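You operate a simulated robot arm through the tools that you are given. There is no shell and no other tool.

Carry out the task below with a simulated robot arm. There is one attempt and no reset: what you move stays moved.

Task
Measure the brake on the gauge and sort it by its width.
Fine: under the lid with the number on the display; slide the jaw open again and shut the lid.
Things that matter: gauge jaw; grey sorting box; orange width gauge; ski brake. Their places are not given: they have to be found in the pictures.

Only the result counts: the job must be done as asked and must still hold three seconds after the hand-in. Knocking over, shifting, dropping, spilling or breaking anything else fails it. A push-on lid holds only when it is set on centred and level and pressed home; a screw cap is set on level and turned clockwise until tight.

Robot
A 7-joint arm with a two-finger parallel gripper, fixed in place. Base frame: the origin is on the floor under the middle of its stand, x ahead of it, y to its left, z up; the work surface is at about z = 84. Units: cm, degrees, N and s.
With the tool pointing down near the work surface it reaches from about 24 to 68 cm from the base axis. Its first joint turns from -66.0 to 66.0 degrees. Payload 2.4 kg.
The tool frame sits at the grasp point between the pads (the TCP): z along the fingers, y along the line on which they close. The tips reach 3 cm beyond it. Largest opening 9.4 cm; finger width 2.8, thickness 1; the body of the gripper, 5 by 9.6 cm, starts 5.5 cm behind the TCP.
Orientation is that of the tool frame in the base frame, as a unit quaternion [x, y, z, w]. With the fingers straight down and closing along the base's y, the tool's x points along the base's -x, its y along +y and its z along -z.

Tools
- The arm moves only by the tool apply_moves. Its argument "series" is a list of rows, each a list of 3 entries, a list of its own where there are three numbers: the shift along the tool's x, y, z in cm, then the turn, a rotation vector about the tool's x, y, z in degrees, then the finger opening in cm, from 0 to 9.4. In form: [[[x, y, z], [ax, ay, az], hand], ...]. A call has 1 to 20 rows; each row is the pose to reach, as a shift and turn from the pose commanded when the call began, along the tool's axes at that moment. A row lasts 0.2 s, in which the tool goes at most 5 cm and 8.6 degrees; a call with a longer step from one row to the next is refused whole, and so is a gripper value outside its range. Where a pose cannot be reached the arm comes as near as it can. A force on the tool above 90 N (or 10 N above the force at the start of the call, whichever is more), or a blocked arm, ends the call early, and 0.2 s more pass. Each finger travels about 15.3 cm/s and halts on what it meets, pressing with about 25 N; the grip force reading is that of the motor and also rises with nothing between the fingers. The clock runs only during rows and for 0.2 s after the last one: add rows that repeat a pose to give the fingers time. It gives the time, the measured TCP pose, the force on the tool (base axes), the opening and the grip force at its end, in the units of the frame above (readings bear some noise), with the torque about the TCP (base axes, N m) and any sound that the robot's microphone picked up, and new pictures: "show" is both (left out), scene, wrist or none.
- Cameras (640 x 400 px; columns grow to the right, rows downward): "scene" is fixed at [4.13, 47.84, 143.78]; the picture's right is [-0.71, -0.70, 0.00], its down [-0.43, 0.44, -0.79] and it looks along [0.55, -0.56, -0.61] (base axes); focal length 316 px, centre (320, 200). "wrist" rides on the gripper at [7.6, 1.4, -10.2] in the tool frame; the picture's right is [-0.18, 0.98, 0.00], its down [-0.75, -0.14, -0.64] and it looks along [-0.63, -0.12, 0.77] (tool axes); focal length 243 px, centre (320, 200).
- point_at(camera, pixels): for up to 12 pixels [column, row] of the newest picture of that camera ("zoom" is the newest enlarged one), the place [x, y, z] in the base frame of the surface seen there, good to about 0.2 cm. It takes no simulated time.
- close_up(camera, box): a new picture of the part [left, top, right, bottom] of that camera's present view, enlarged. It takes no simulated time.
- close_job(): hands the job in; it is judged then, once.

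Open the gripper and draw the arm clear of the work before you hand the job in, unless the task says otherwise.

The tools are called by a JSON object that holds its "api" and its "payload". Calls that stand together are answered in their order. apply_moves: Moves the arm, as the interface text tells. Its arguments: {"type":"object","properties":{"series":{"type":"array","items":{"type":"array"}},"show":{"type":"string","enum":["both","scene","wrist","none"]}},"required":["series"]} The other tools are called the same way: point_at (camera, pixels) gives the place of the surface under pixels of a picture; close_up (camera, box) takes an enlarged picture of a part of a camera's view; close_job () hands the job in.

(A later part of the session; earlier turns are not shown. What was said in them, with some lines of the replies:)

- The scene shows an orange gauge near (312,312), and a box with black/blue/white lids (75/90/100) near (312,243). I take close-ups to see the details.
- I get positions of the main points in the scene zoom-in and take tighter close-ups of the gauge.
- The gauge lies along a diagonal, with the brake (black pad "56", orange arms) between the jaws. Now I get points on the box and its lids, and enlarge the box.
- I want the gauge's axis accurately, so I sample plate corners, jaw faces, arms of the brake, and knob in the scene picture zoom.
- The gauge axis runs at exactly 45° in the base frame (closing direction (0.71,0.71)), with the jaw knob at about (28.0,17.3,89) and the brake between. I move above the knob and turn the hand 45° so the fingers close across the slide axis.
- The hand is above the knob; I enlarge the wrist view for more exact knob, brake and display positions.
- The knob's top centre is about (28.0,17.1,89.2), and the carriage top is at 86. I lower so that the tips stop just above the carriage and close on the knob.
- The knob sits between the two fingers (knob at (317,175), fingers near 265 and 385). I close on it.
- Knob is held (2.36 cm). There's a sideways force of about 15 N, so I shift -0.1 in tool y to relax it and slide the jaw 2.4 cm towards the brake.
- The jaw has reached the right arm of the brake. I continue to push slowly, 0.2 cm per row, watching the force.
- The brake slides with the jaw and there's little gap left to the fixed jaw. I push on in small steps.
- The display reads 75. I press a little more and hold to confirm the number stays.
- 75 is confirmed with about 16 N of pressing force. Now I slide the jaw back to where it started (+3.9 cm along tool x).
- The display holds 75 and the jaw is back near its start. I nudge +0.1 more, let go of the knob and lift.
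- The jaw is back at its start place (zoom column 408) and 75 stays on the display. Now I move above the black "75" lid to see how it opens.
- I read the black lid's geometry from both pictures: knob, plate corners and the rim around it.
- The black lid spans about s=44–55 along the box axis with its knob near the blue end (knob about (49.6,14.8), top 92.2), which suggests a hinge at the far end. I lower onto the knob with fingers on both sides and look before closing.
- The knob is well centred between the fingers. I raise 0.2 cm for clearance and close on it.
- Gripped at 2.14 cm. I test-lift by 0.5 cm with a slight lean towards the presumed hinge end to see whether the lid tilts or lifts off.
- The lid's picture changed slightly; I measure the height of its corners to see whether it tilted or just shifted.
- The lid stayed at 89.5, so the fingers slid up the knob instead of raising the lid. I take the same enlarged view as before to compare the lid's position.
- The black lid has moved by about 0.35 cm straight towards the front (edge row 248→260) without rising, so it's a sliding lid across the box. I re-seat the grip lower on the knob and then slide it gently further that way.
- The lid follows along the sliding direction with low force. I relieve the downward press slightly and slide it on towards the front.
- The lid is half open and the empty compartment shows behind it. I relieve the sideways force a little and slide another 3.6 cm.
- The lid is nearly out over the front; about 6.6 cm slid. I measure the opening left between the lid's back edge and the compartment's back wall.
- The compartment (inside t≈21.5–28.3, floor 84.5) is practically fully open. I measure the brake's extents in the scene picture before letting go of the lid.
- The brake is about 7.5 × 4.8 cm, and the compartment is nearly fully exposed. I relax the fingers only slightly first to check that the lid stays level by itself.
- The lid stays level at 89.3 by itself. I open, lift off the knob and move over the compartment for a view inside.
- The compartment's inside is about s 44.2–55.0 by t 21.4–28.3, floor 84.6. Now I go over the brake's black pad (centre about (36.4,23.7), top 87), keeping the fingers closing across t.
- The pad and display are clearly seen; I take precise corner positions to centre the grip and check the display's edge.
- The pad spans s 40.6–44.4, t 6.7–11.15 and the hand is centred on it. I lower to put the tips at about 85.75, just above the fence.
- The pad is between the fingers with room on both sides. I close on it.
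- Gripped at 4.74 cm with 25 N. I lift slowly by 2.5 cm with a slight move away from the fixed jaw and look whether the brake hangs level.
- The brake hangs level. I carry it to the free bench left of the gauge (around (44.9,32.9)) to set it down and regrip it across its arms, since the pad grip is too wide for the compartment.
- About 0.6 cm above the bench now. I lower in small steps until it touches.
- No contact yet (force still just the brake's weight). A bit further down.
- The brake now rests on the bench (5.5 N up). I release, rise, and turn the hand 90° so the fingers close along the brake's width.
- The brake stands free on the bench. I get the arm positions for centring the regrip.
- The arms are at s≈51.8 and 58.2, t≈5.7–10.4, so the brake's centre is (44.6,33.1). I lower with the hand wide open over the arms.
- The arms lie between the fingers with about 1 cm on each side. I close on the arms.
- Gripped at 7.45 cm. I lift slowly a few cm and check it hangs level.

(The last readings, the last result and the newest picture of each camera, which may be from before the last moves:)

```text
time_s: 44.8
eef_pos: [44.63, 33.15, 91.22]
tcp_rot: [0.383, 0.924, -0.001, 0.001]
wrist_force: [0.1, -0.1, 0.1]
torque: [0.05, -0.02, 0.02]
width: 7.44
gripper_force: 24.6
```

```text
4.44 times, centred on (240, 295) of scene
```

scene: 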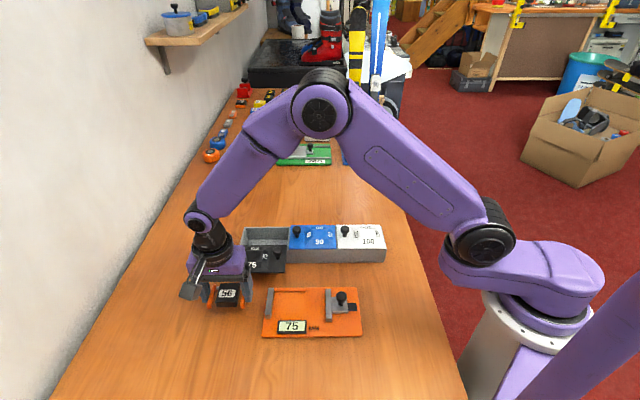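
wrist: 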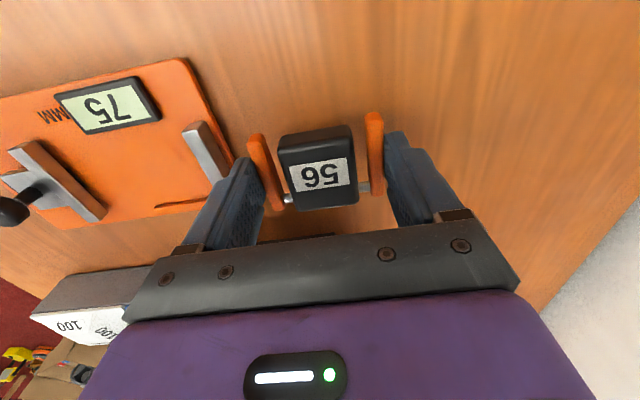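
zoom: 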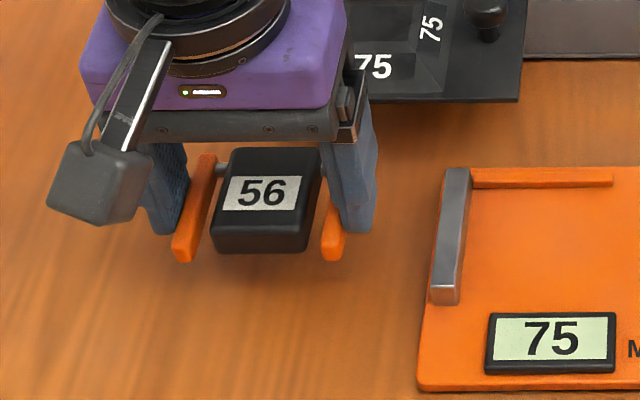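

It hangs level in the hand. I raise to z≈98.7 and carry it over the open compartment (centre s≈49.6, t≈24.9).

{"api": "apply_moves", "payload": {"series": [[[0, 0, -3], [0, 0, 0], 6.8], [[0, 0, -6], [0, 0, 0], 6.8], [[-1, -0.4, -7.5], [0, 0, 0], 6.8], [[-4, -1.4, -7.5], [0, 0, 0], 6.8], [[-7, -2.4, -7.5], [0, 0, 0], 6.8], [[-10, -3.4, -7.5], [0, 0, 0], 6.8], [[-13, -4.4, -7.5], [0, 0, 0], 6.8], [[-15.5, -5.2, -7.5], [0, 0, 0], 6.8], [[-16.8, -5.4, -7.5], [0, 0, 0], 6.8], [[-16.8, -5.4, -7.5], [0, 0, 0], 6.8]]}}

{"api": "close_up", "payload": {"camera": "wrist", "box": [180, 60, 460, 240]}}

{"api": "close_up", "payload": {"camera": "scene", "box": [210, 190, 330, 280]}}

```text
time_s: 47.0
eef_pos: [52.74, 17.4, 98.61]
tcp_rot: [0.383, 0.924, -0.001, 0.0]
wrist_force: [0.4, 0.2, 0.0]
torque: [-0.01, -0.02, 0.0]
width: 7.45
gripper_force: 24.9
```

scene: 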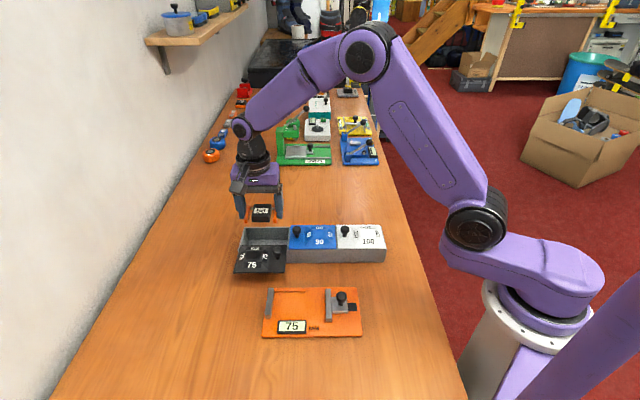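
wrist: 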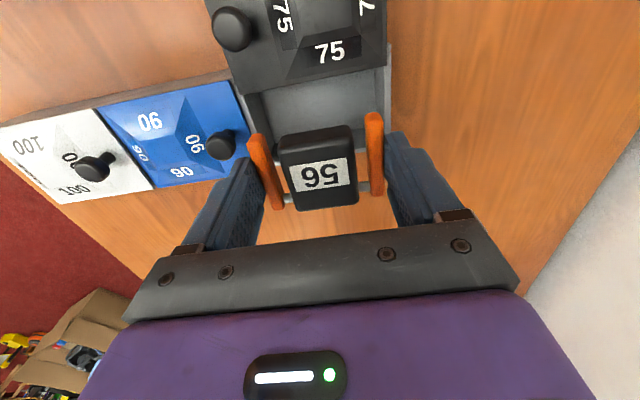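

```text
2.22 times, centred on (320, 150) of wrist
```

zoom: 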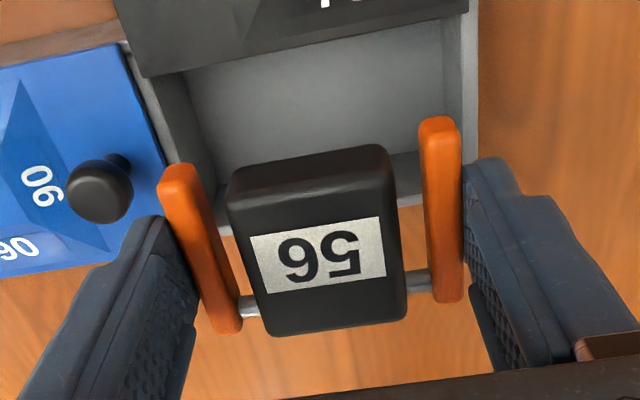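

```text
4.44 times, centred on (270, 235) of scene
```

zoom: 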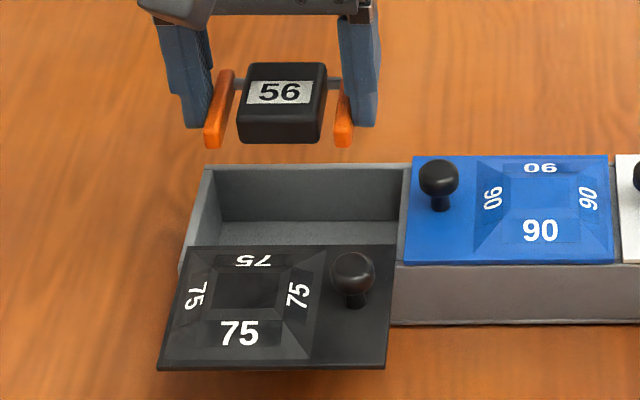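

Aligned above the compartment. I lower to just above the rim and check the clearances.

{"api": "apply_moves", "payload": {"series": [[[0, 0, 2], [0, 0, 0], 6.8], [[0, 0, 4], [0, 0, 0], 6.8], [[0, 0, 5.6], [0, 0, 0], 6.8], [[0, 0, 5.6], [0, 0, 0], 6.8]]}}

{"api": "close_up", "payload": {"camera": "wrist", "box": [180, 60, 460, 240]}}

{"api": "close_up", "payload": {"camera": "scene", "box": [220, 205, 320, 275]}}

```text
time_s: 48.0
eef_pos: [52.76, 17.51, 93.04]
tcp_rot: [0.383, 0.924, 0.0, 0.0]
wrist_force: [-0.8, -0.3, -1.1]
torque: [0.02, 0.01, 0.0]
width: 7.45
gripper_force: 25.6
```

scene: 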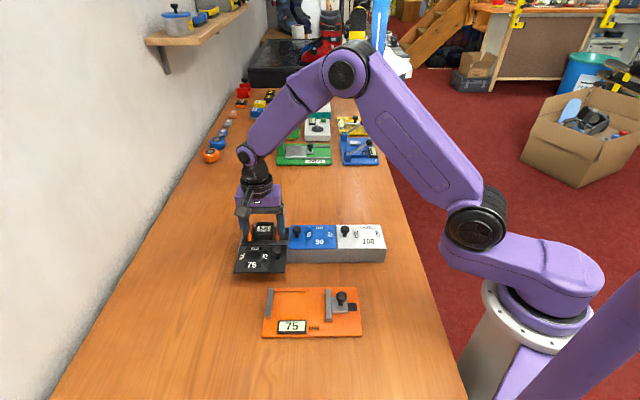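
wrist: 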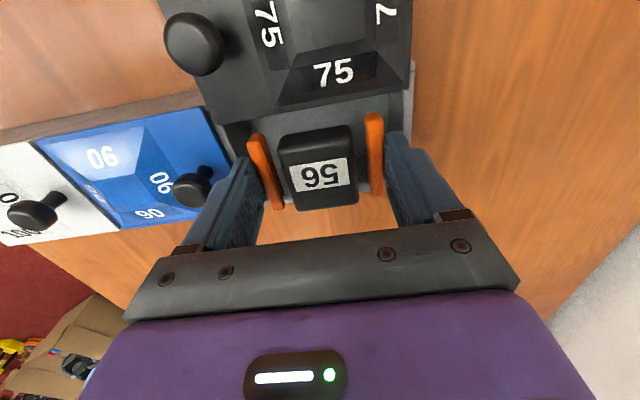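

```text
2.22 times, centred on (320, 150) of wrist
```

zoom: 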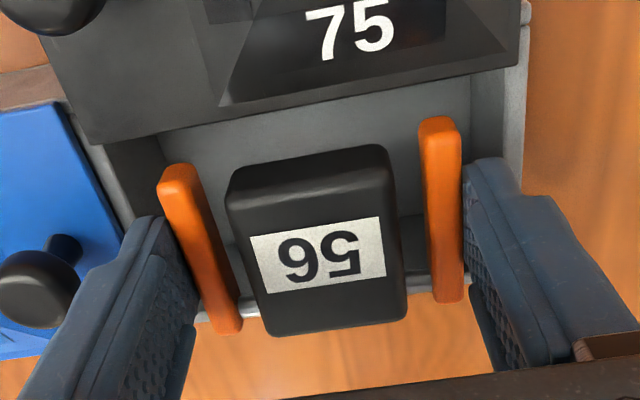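

```text
5.71 times, centred on (270, 240) of scene
```

zoom: 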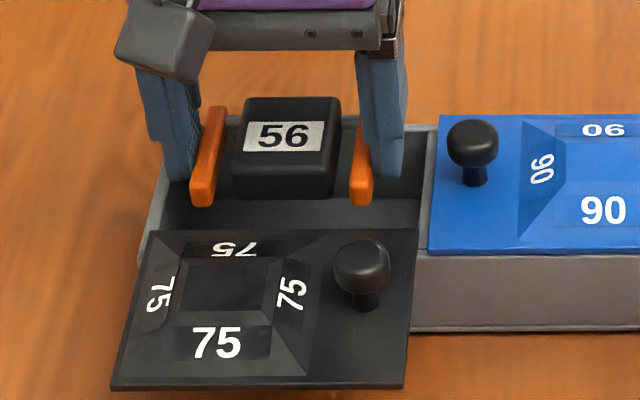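

I verify the fingers' outer faces against the compartment walls before going in.

{"api": "point_at", "payload": {"camera": "zoom", "pixels": [[402, 170], [362, 165], [425, 160], [172, 175], [165, 205], [185, 165], [205, 190], [360, 195], [290, 190], [430, 130], [200, 120], [355, 135]]}}

{"api": "point_at", "payload": {"camera": "wrist", "pixels": [[240, 165], [405, 145], [230, 128], [405, 115], [255, 150], [375, 125], [390, 145], [258, 145], [250, 165], [398, 135]]}}

```text
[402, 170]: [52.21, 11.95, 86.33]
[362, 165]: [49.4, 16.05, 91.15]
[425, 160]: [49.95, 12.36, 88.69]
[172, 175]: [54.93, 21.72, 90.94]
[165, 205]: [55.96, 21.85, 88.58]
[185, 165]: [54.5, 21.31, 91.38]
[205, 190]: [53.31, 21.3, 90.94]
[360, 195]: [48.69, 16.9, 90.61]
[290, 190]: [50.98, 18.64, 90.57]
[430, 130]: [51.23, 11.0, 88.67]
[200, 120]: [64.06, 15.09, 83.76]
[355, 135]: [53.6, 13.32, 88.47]
```

```text
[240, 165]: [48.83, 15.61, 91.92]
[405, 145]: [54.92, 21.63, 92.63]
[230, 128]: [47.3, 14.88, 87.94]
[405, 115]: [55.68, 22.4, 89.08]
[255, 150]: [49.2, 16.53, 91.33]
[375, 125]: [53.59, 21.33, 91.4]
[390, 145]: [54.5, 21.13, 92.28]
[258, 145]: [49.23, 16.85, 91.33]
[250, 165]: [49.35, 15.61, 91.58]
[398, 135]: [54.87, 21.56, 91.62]
```

Margins to the walls are about 0.9 cm on the blue side and 0.55 cm on the other, so I shift 0.15 cm towards blue and lower into the compartment.

{"api": "apply_moves", "payload": {"series": [[[0, -0.15, 0.5], [0, 0, 0], 6.8], [[0, -0.15, 1.5], [0, 0, 0], 6.8], [[0, -0.15, 2.5], [0, 0, 0], 6.8], [[0, -0.15, 3.5], [0, 0, 0], 6.8], [[0, -0.15, 4.2], [0, 0, 0], 6.8], [[0, -0.15, 4.5], [0, 0, 0], 6.8], [[0, -0.15, 4.5], [0, 0, 0], 6.8]]}}

{"api": "close_up", "payload": {"camera": "scene", "box": [220, 205, 320, 275]}}

```text
time_s: 49.6
eef_pos: [52.52, 17.5, 88.49]
tcp_rot: [0.382, 0.924, 0.0, 0.0]
wrist_force: [-0.3, -0.4, -0.5]
torque: [0.02, 0.01, 0.02]
width: 7.46
gripper_force: 25.0
```

scene: 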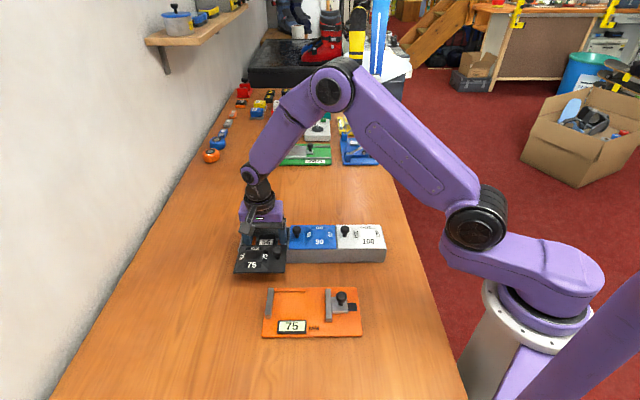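
wrist: 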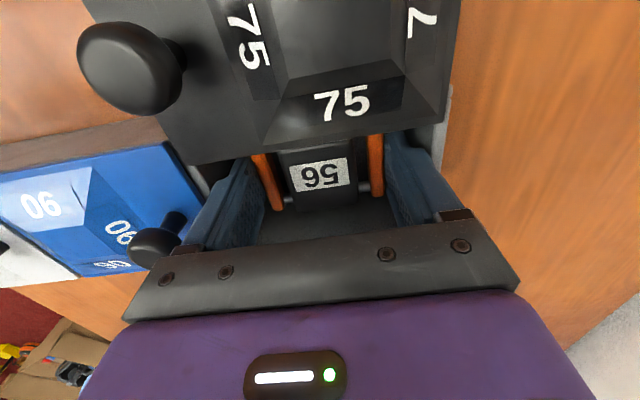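

```text
5.71 times, centred on (270, 240) of scene
```

zoom: 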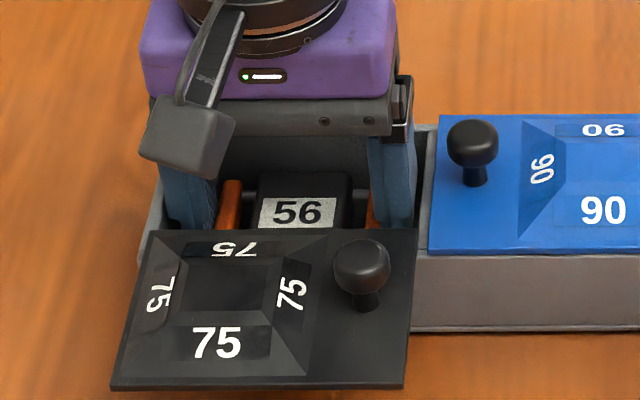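

The brake is inside with clear margins. I lower the last 0.6 cm slowly to the floor.

{"api": "apply_moves", "payload": {"series": [[[0, 0, 0.2], [0, 0, 0], 6.8], [[0, 0, 0.4], [0, 0, 0], 6.8], [[0, 0, 0.5], [0, 0, 0], 6.8], [[0, 0, 0.5], [0, 0, 0], 6.8]], "show": "none"}}

```text
time_s: 50.6
eef_pos: [52.55, 17.48, 88.09]
tcp_rot: [0.383, 0.924, 0.001, 0.001]
wrist_force: [0.3, 0.1, -0.4]
torque: [0.01, 0.0, 0.0]
width: 7.43
gripper_force: 24.8
```

{"api": "apply_moves", "payload": {"series": [[[0, 0, 0.1], [0, 0, 0], 6.8], [[0, 0, 0.2], [0, 0, 0], 6.8], [[0, 0, 0.2], [0, 0, 0], 6.8]], "show": "none"}}

```text
time_s: 51.4
eef_pos: [52.6, 17.34, 87.8]
tcp_rot: [0.383, 0.924, 0.0, -0.001]
wrist_force: [0.0, 0.4, -2.0]
torque: [0.0, -0.03, -0.01]
width: 7.46
gripper_force: 25.5
```

Still no contact force; I go a little lower in 0.1 cm steps.

{"api": "apply_moves", "payload": {"series": [[[0, 0, 0.1], [0, 0, 0], 6.8], [[0, 0, 0.1], [0, 0, 0], 6.8]], "show": "none"}}

{"api": "close_up", "payload": {"camera": "wrist", "box": [180, 100, 460, 260]}}

```text
time_s: 52.0
eef_pos: [52.63, 17.43, 87.9]
tcp_rot: [0.383, 0.924, 0.0, 0.0]
wrist_force: [-4.7, -2.1, 13.8]
torque: [-0.11, 0.23, -0.01]
width: 7.43
gripper_force: 25.3
```

```text
2.29 times, centred on (320, 180) of wrist
```

zoom: 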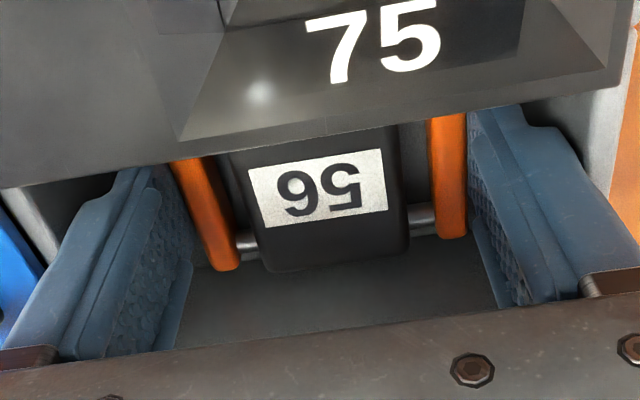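

The brake is on the floor (13.8 N up). I open only 0.5 cm and lift straight out.

{"api": "apply_moves", "payload": {"series": [[[0, 0, -0.05], [0, 0, 0], 7.7], [[0, 0, -0.05], [0, 0, 0], 7.95], [[0, 0, -0.05], [0, 0, 0], 7.95], [[0, 0, -1], [0, 0, 0], 7.95], [[0, 0, -2.5], [0, 0, 0], 7.95], [[0, 0, -4.5], [0, 0, 0], 7.95], [[0, 0, -8], [0, 0, 0], 7.95], [[0, 0, -12], [0, 0, 0], 7.95], [[0, 0, -12], [0, 0, 0], 7.95]]}}

{"api": "close_up", "payload": {"camera": "wrist", "box": [180, 40, 460, 220]}}

{"api": "close_up", "payload": {"camera": "scene", "box": [220, 205, 320, 275]}}

```text
time_s: 54.0
eef_pos: [52.41, 17.36, 99.8]
tcp_rot: [0.383, 0.924, 0.0, 0.0]
wrist_force: [-0.5, -0.2, -0.4]
torque: [0.02, 0.01, 0.02]
width: 7.98
gripper_force: 0.0
```

scene: 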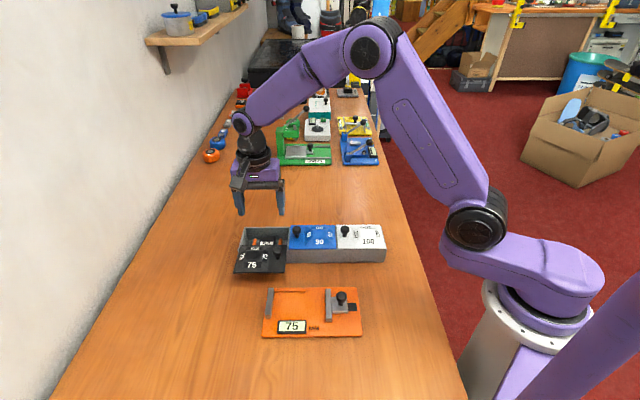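
wrist: 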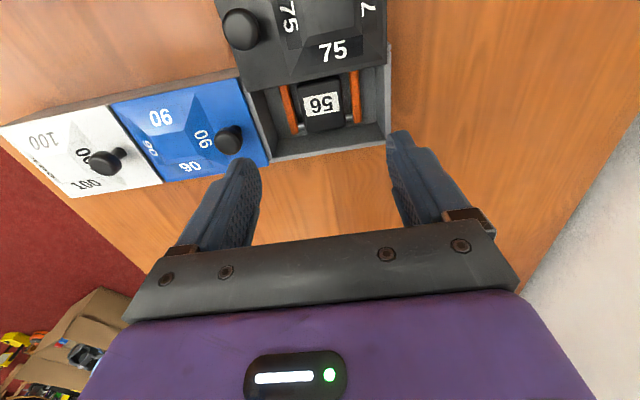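

```text
2.22 times, centred on (320, 130) of wrist
```

zoom: 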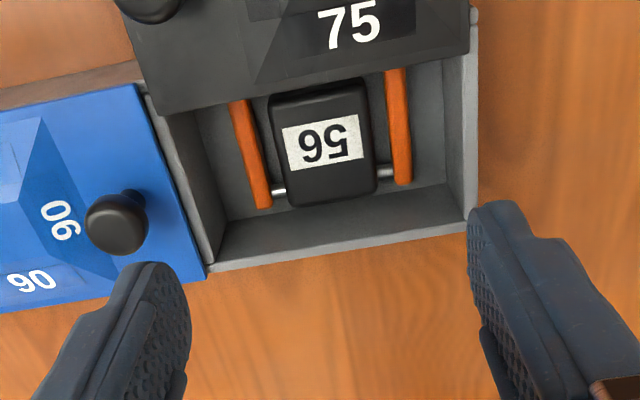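

```text
5.71 times, centred on (270, 240) of scene
```

zoom: 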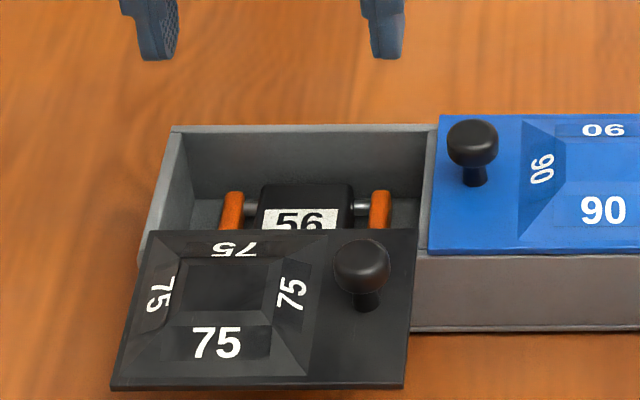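

The brake lies flat in the 75 compartment. Now I turn the hand back by -90° and go above the black lid's knob (about (44.8,19.5)).

{"api": "apply_moves", "payload": {"series": [[[0.6, -0.35, -1], [0, 0, -8], 7], [[1.2, -0.7, -1], [0, 0, -16], 6], [[1.9, -1.05, -1], [0, 0, -24], 5], [[2.5, -1.4, -1], [0, 0, -32], 5], [[3.1, -1.75, -1], [0, 0, -40], 5], [[3.8, -2.1, -1], [0, 0, -48], 5], [[4.4, -2.45, -1], [0, 0, -56], 5], [[5.0, -2.8, -1], [0, 0, -64], 5], [[5.6, -3.15, -1], [0, 0, -72], 5], [[6.3, -3.5, -1], [0, 0, -80], 5], [[6.9, -3.85, -1], [0, 0, -86], 5], [[6.9, -3.85, -1], [0, 0, -90], 5], [[6.9, -3.85, -1], [0, 0, -90], 5]]}}

{"api": "close_up", "payload": {"camera": "wrist", "box": [200, 40, 440, 220]}}

```text
time_s: 56.8
eef_pos: [44.99, 19.58, 100.82]
tcp_rot: [-0.384, 0.923, 0.0, -0.001]
wrist_force: [0.5, -0.1, 0.5]
torque: [0.01, -0.02, 0.03]
width: 5.01
gripper_force: 0.0
```

scene: 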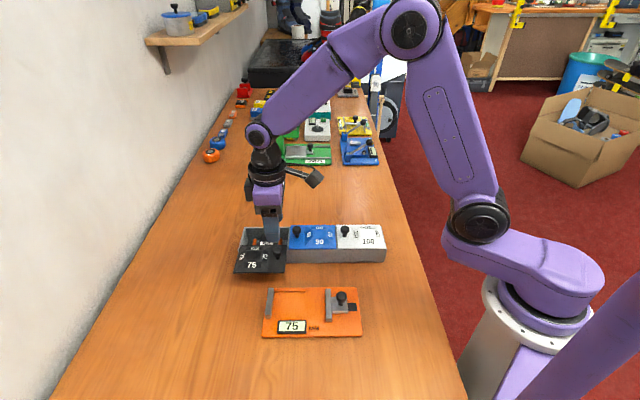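
wrist: 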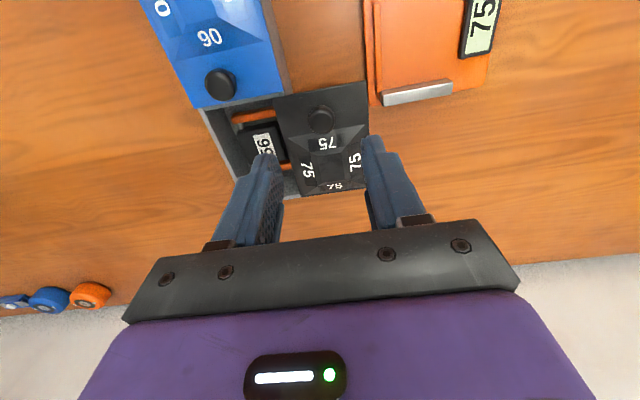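

```text
2.22 times, centred on (320, 130) of wrist
```

zoom: 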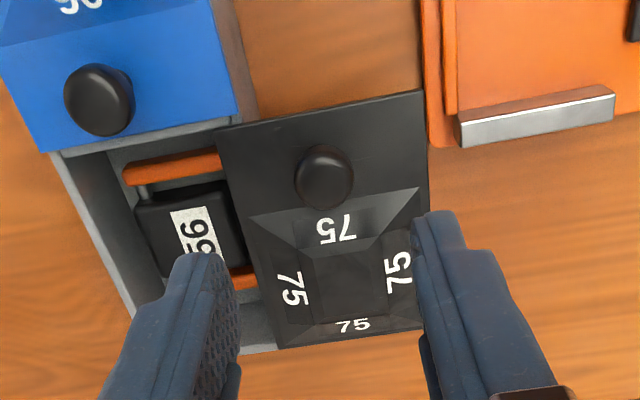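

{"api": "point_at", "payload": {"camera": "zoom", "pixels": [[325, 170], [308, 170], [343, 170], [325, 155], [325, 188], [225, 130], [420, 95], [195, 215]]}}

```text
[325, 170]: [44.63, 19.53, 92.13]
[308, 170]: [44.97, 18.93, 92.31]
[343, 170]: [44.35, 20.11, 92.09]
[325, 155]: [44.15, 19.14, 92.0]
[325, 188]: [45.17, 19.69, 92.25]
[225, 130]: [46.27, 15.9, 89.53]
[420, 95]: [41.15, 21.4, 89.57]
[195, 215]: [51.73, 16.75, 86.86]
```

The knob is at about (44.7,19.5), nearly under the hand. I lower around it and close.

{"api": "apply_moves", "payload": {"series": [[[0.1, 0.05, 3], [0, 0, 0], 5], [[0.15, 0.1, 5.5], [0, 0, 0], 5], [[0.15, 0.1, 7], [0, 0, 0], 5], [[0.15, 0.1, 7.7], [0, 0, 0], 5], [[0.15, 0.1, 7.7], [0, 0, 0], 3], [[0.15, 0.1, 7.7], [0, 0, 0], 1.5], [[0.15, 0.1, 7.7], [0, 0, 0], 1.5], [[0.15, 0.1, 7.7], [0, 0, 0], 1.5]]}}

{"api": "close_up", "payload": {"camera": "scene", "box": [220, 205, 320, 275]}}

```text
time_s: 58.6
eef_pos: [44.88, 19.59, 93.08]
tcp_rot: [-0.383, 0.924, 0.0, 0.001]
wrist_force: [1.5, 1.1, 0.2]
torque: [0.12, -0.13, 0.0]
width: 2.14
gripper_force: 25.3
```

scene: 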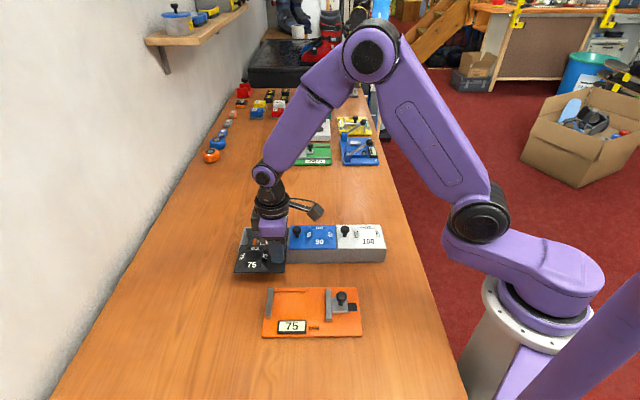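
wrist: 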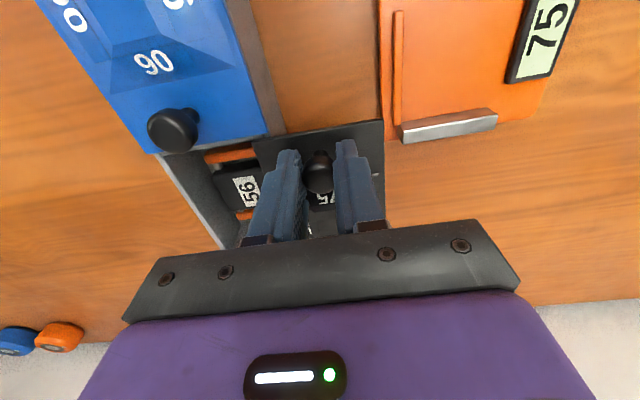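

```text
5.71 times, centred on (270, 240) of scene
```

zoom: 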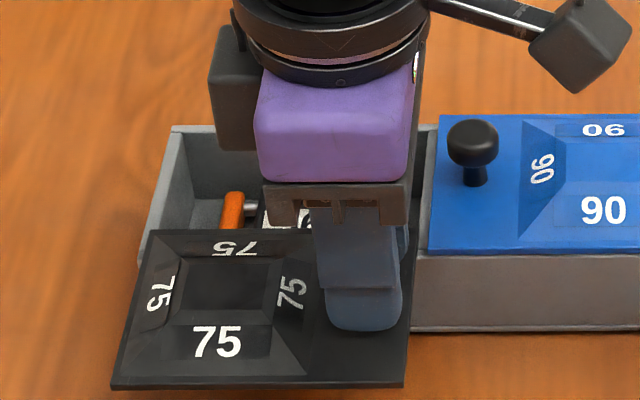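

Knob gripped. I slide the lid back (tool -y), first 5.6 cm.

{"api": "apply_moves", "payload": {"series": [[[0, -0.4, 0], [0, 0, 0], 1.5], [[0, -0.8, 0], [0, 0, 0], 1.5], [[0, -1.2, 0], [0, 0, 0], 1.5], [[0, -1.6, 0], [0, 0, 0], 1.5], [[0, -2.0, 0], [0, 0, 0], 1.5], [[0, -2.4, 0], [0, 0, 0], 1.5], [[0, -2.8, 0], [0, 0, 0], 1.5], [[0, -3.2, 0], [0, 0, 0], 1.5], [[0, -3.6, 0], [0, 0, 0], 1.5], [[0, -4.0, 0], [0, 0, 0], 1.5], [[0, -4.4, 0], [0, 0, 0], 1.5], [[0, -4.8, 0], [0, 0, 0], 1.5], [[0, -5.2, 0], [0, 0, 0], 1.5], [[0, -5.6, 0], [0, 0, 0], 1.5]]}}

{"api": "close_up", "payload": {"camera": "scene", "box": [220, 205, 320, 275]}}

```text
time_s: 61.6
eef_pos: [48.76, 15.46, 93.0]
tcp_rot: [-0.383, 0.924, -0.001, -0.001]
wrist_force: [-0.3, 0.8, 0.1]
torque: [0.16, -0.16, -0.02]
width: 2.14
gripper_force: 25.1
```

scene: 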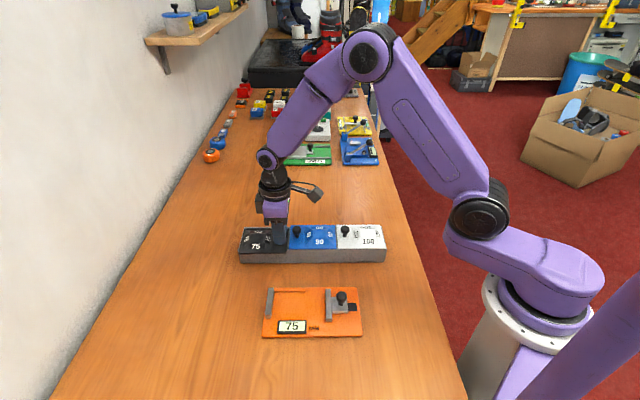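
wrist: 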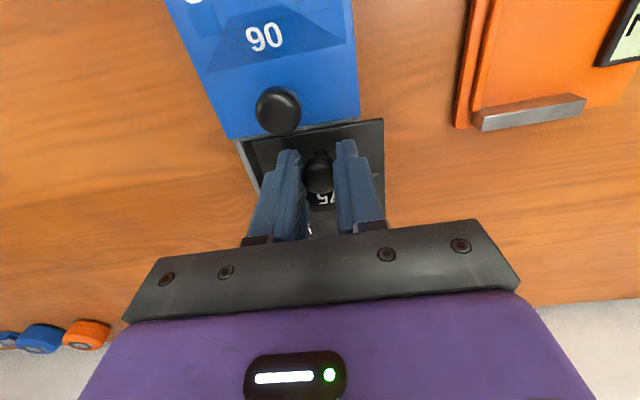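

```text
5.71 times, centred on (270, 240) of scene
```

zoom: 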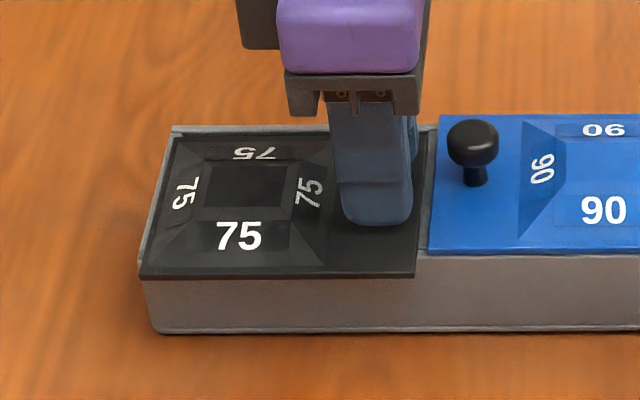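

About 1.1–1.2 cm remain to closed. I continue in 0.2 cm steps until the stop.

{"api": "apply_moves", "payload": {"series": [[[0, -0.2, 0], [0, 0, 0], 1.5], [[0, -0.4, 0], [0, 0, 0], 1.5], [[0, -0.6, 0], [0, 0, 0], 1.5], [[0, -0.8, 0], [0, 0, 0], 1.5], [[0, -1.0, 0], [0, 0, 0], 1.5], [[0, -1.1, 0], [0, 0, 0], 1.5], [[0, -1.2, 0], [0, 0, 0], 1.5]]}}

{"api": "close_up", "payload": {"camera": "scene", "box": [220, 205, 320, 275]}}

```text
time_s: 63.2
eef_pos: [49.52, 14.68, 93.17]
tcp_rot: [-0.383, 0.924, 0.0, 0.0]
wrist_force: [0.3, 1.6, 0.5]
torque: [-0.07, 0.07, 0.01]
width: 2.13
gripper_force: 25.3
```

scene: 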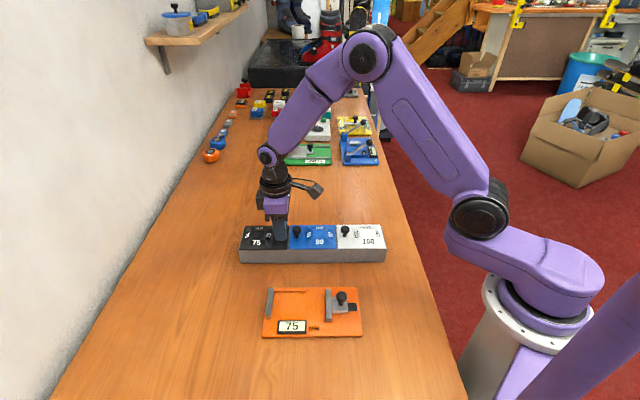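
wrist: 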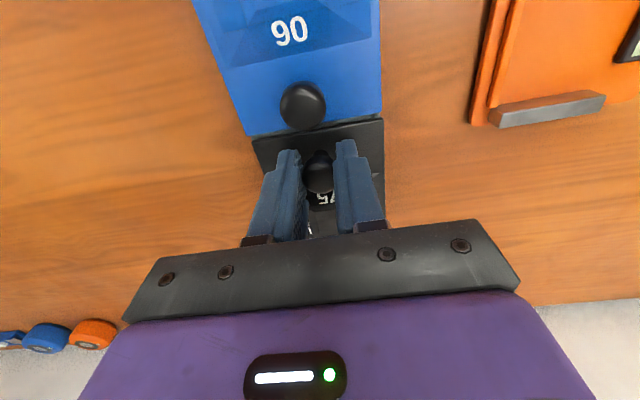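

```text
5.71 times, centred on (270, 240) of scene
```

zoom: 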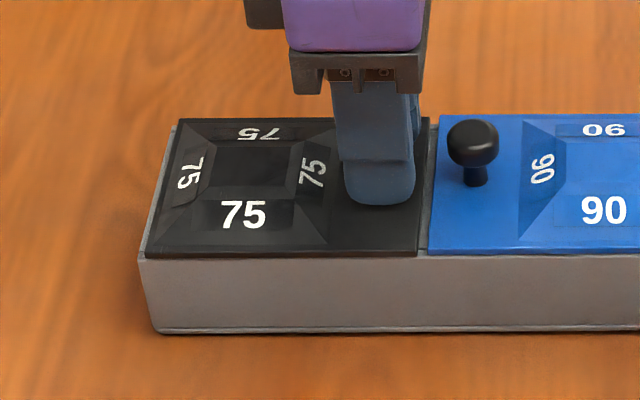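

The lid is within about 0.15–0.2 cm of flush with the blue one (edge row 257 vs 254). I push gently until I feel the stop.

{"api": "apply_moves", "payload": {"series": [[[0, -0.08, 0], [0, 0, 0], 1.5], [[0, -0.16, 0], [0, 0, 0], 1.5], [[0, -0.22, 0], [0, 0, 0], 1.5], [[0, -0.22, 0], [0, 0, 0], 1.5]], "show": "none"}}

{"api": "close_up", "payload": {"camera": "scene", "box": [220, 205, 320, 275]}}

```text
time_s: 64.2
eef_pos: [49.64, 14.62, 93.21]
tcp_rot: [-0.383, 0.924, 0.0, 0.0]
wrist_force: [-4.6, 3.5, 0.9]
torque: [0.08, 0.06, -0.02]
width: 2.15
gripper_force: 24.9
```

```text
5.71 times, centred on (270, 240) of scene
```

zoom: 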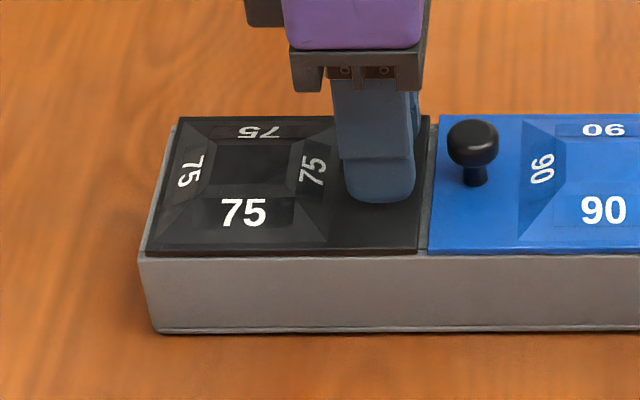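

The force along the slide is now about 6 N against me, so the stop is reached and the edges line up with blue. I press a touch more to be sure.

{"api": "apply_moves", "payload": {"series": [[[0, -0.08, 0], [0, 0, 0], 1.5], [[0, -0.08, 0], [0, 0, 0], 1.5]], "show": "none"}}

{"api": "close_up", "payload": {"camera": "scene", "box": [220, 205, 320, 275]}}

```text
time_s: 64.8
eef_pos: [49.74, 14.59, 93.07]
tcp_rot: [-0.384, 0.924, 0.0, 0.0]
wrist_force: [-9.8, 9.1, -0.1]
torque: [0.37, 0.1, 0.03]
width: 2.15
gripper_force: 24.6
```

```text
5.71 times, centred on (270, 240) of scene
```

zoom: 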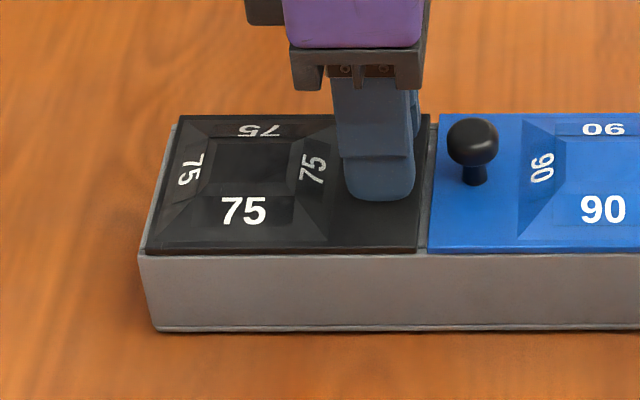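

The stop is firm (about 13 N), so I don't push any more. I back off 0.1 cm to take the load off, open the fingers evenly and lift away.

{"api": "apply_moves", "payload": {"series": [[[0, 0.09, 0], [0, 0, 0], 1.5], [[0, 0.09, 0], [0, 0, 0], 1.9], [[0, 0.09, 0], [0, 0, 0], 3], [[0, 0.09, 0], [0, 0, 0], 4.6], [[0, 0.09, -1], [0, 0, 0], 4.6], [[0, 0.09, -4], [0, 0, 0], 5], [[0, 0.09, -8], [0, 0, 0], 6], [[0, 0.09, -12], [0, 0, 0], 7], [[0, 0.09, -12], [0, 0, 0], 7]]}}

{"api": "close_up", "payload": {"camera": "scene", "box": [230, 215, 310, 270]}}

{"api": "close_up", "payload": {"camera": "wrist", "box": [200, 0, 460, 225]}}

```text
time_s: 66.8
eef_pos: [49.74, 14.65, 105.17]
tcp_rot: [-0.382, 0.924, 0.0, 0.0]
wrist_force: [-0.2, -0.1, 0.5]
torque: [0.0, 0.01, 0.02]
width: 7.0
gripper_force: 0.1
```

scene: 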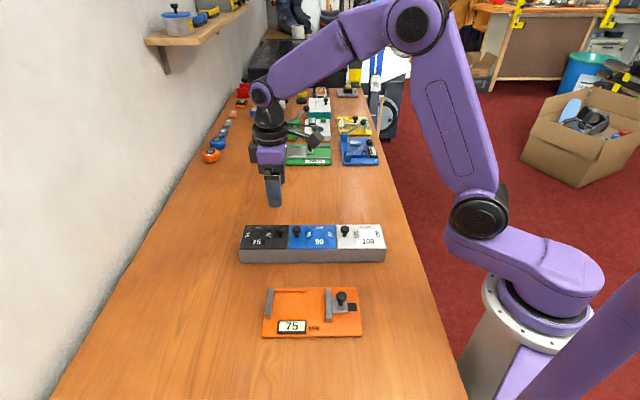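
wrist: 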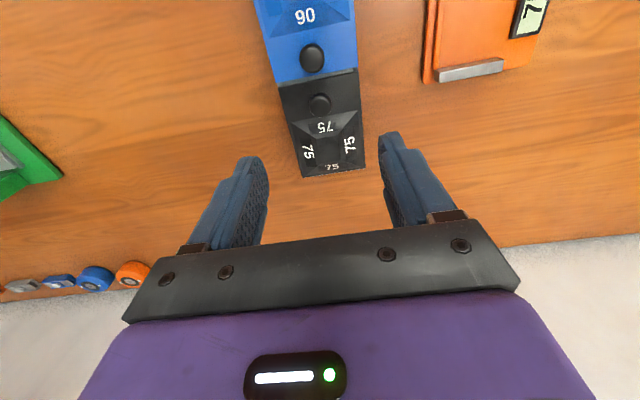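

```text
7.27 times, centred on (270, 242) of scene
```

zoom: 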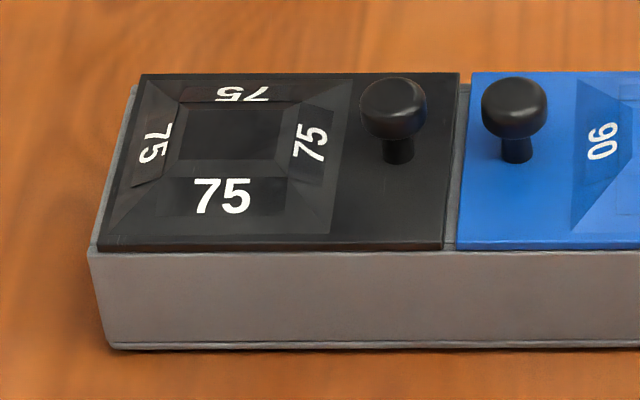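

```text
1.78 times, centred on (330, 112) of wrist
```

zoom: 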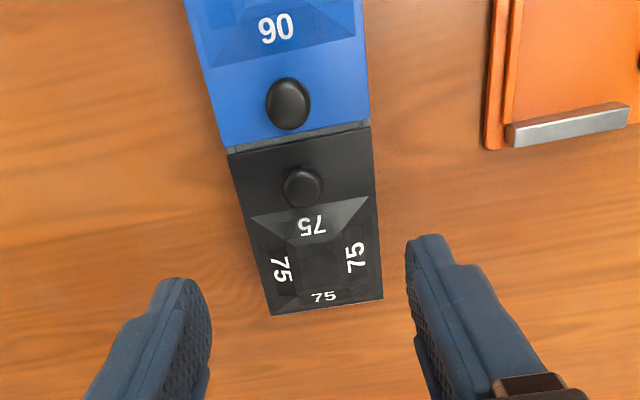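

The black lid is flush with the blue one just as at the start (rows 73–249 vs 71–250), the jaw is open and the display reads 75. I open the hand fully, raise the arm clear and take a final look.

{"api": "apply_moves", "payload": {"series": [[[0, 0, -4], [0, 0, 0], 8], [[0, 0, -8], [0, 0, 0], 9.4], [[2, -0.5, -12], [0, 0, 0], 9.4], [[5, -1, -14], [0, 0, 0], 9.4], [[8, -1, -14], [0, 0, 0], 9.4], [[8, -1, -14], [0, 0, 0], 9.4], [[8, -1, -14], [0, 0, 0], 9.4]]}}

{"api": "close_up", "payload": {"camera": "scene", "box": [225, 210, 400, 345]}}

{"api": "close_up", "payload": {"camera": "scene", "box": [258, 280, 368, 345]}}

```text
time_s: 68.4
eef_pos: [44.73, 8.25, 119.11]
tcp_rot: [-0.383, 0.924, 0.0, 0.0]
wrist_force: [-1.0, -0.2, 0.1]
torque: [0.0, -0.01, -0.01]
width: 9.41
gripper_force: 0.0
```

scene: 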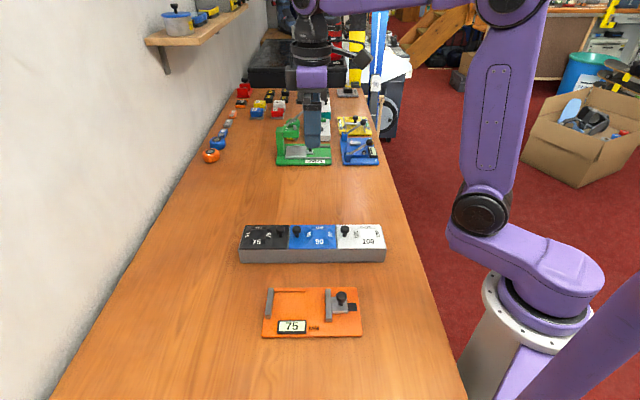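
wrist: 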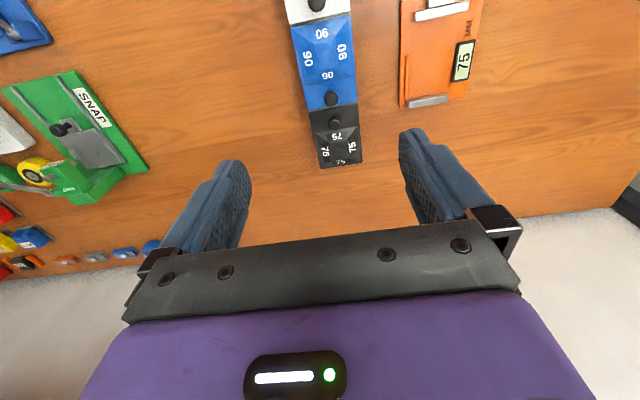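

```text
2.96 times, centred on (312, 278) of scene
```

zoom: 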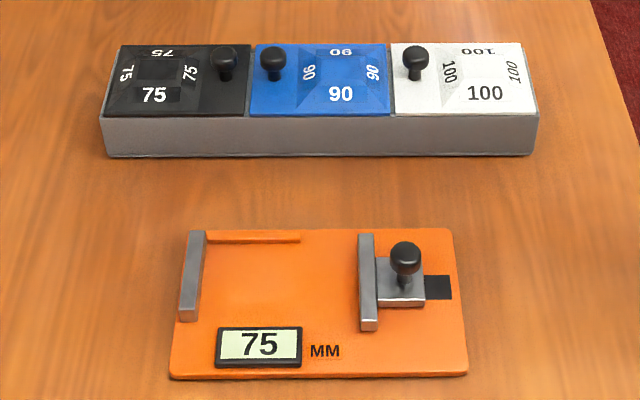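

```text
5.82 times, centred on (313, 312) of scene
```

zoom: 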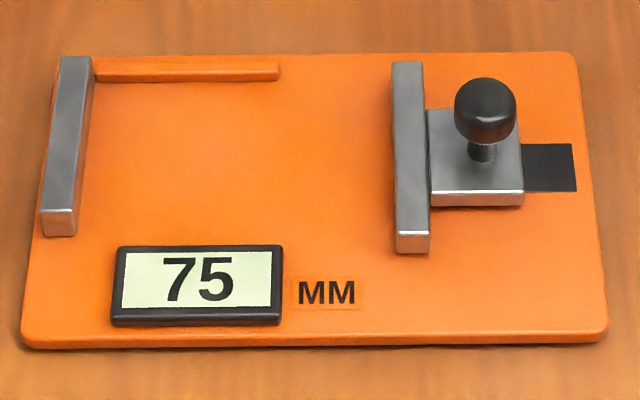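

All three lids are shut, the brake is under the "75" lid, the jaw is back at its open place (zoom column 408), and the arm is clear with the hand open. I hand the job in.

{"api": "close_job", "payload": {}}

```text
The job is handed in.
```

The brake measured 75 mm on the gauge, and it now lies flat in the compartment under the black "75" lid. I've handed the job in, but no verdict has come back.

- **Gauge:** the jaw is back at its starting position, and the display still reads 75.
- **Lid:** the black lid is slid fully shut, level with the blue one beside it.
- **Regrip:** a grip across the brake's pad was too wide to go into the compartment. I set the brake on the bare bench for a moment and picked it up again by its arms.
- **Box shifted slightly:** pushing the lid against its stop moved the whole sorting box back by about 0.1 cm. I stopped pushing there and left it.

The hand is open and the arm is drawn clear of the work.
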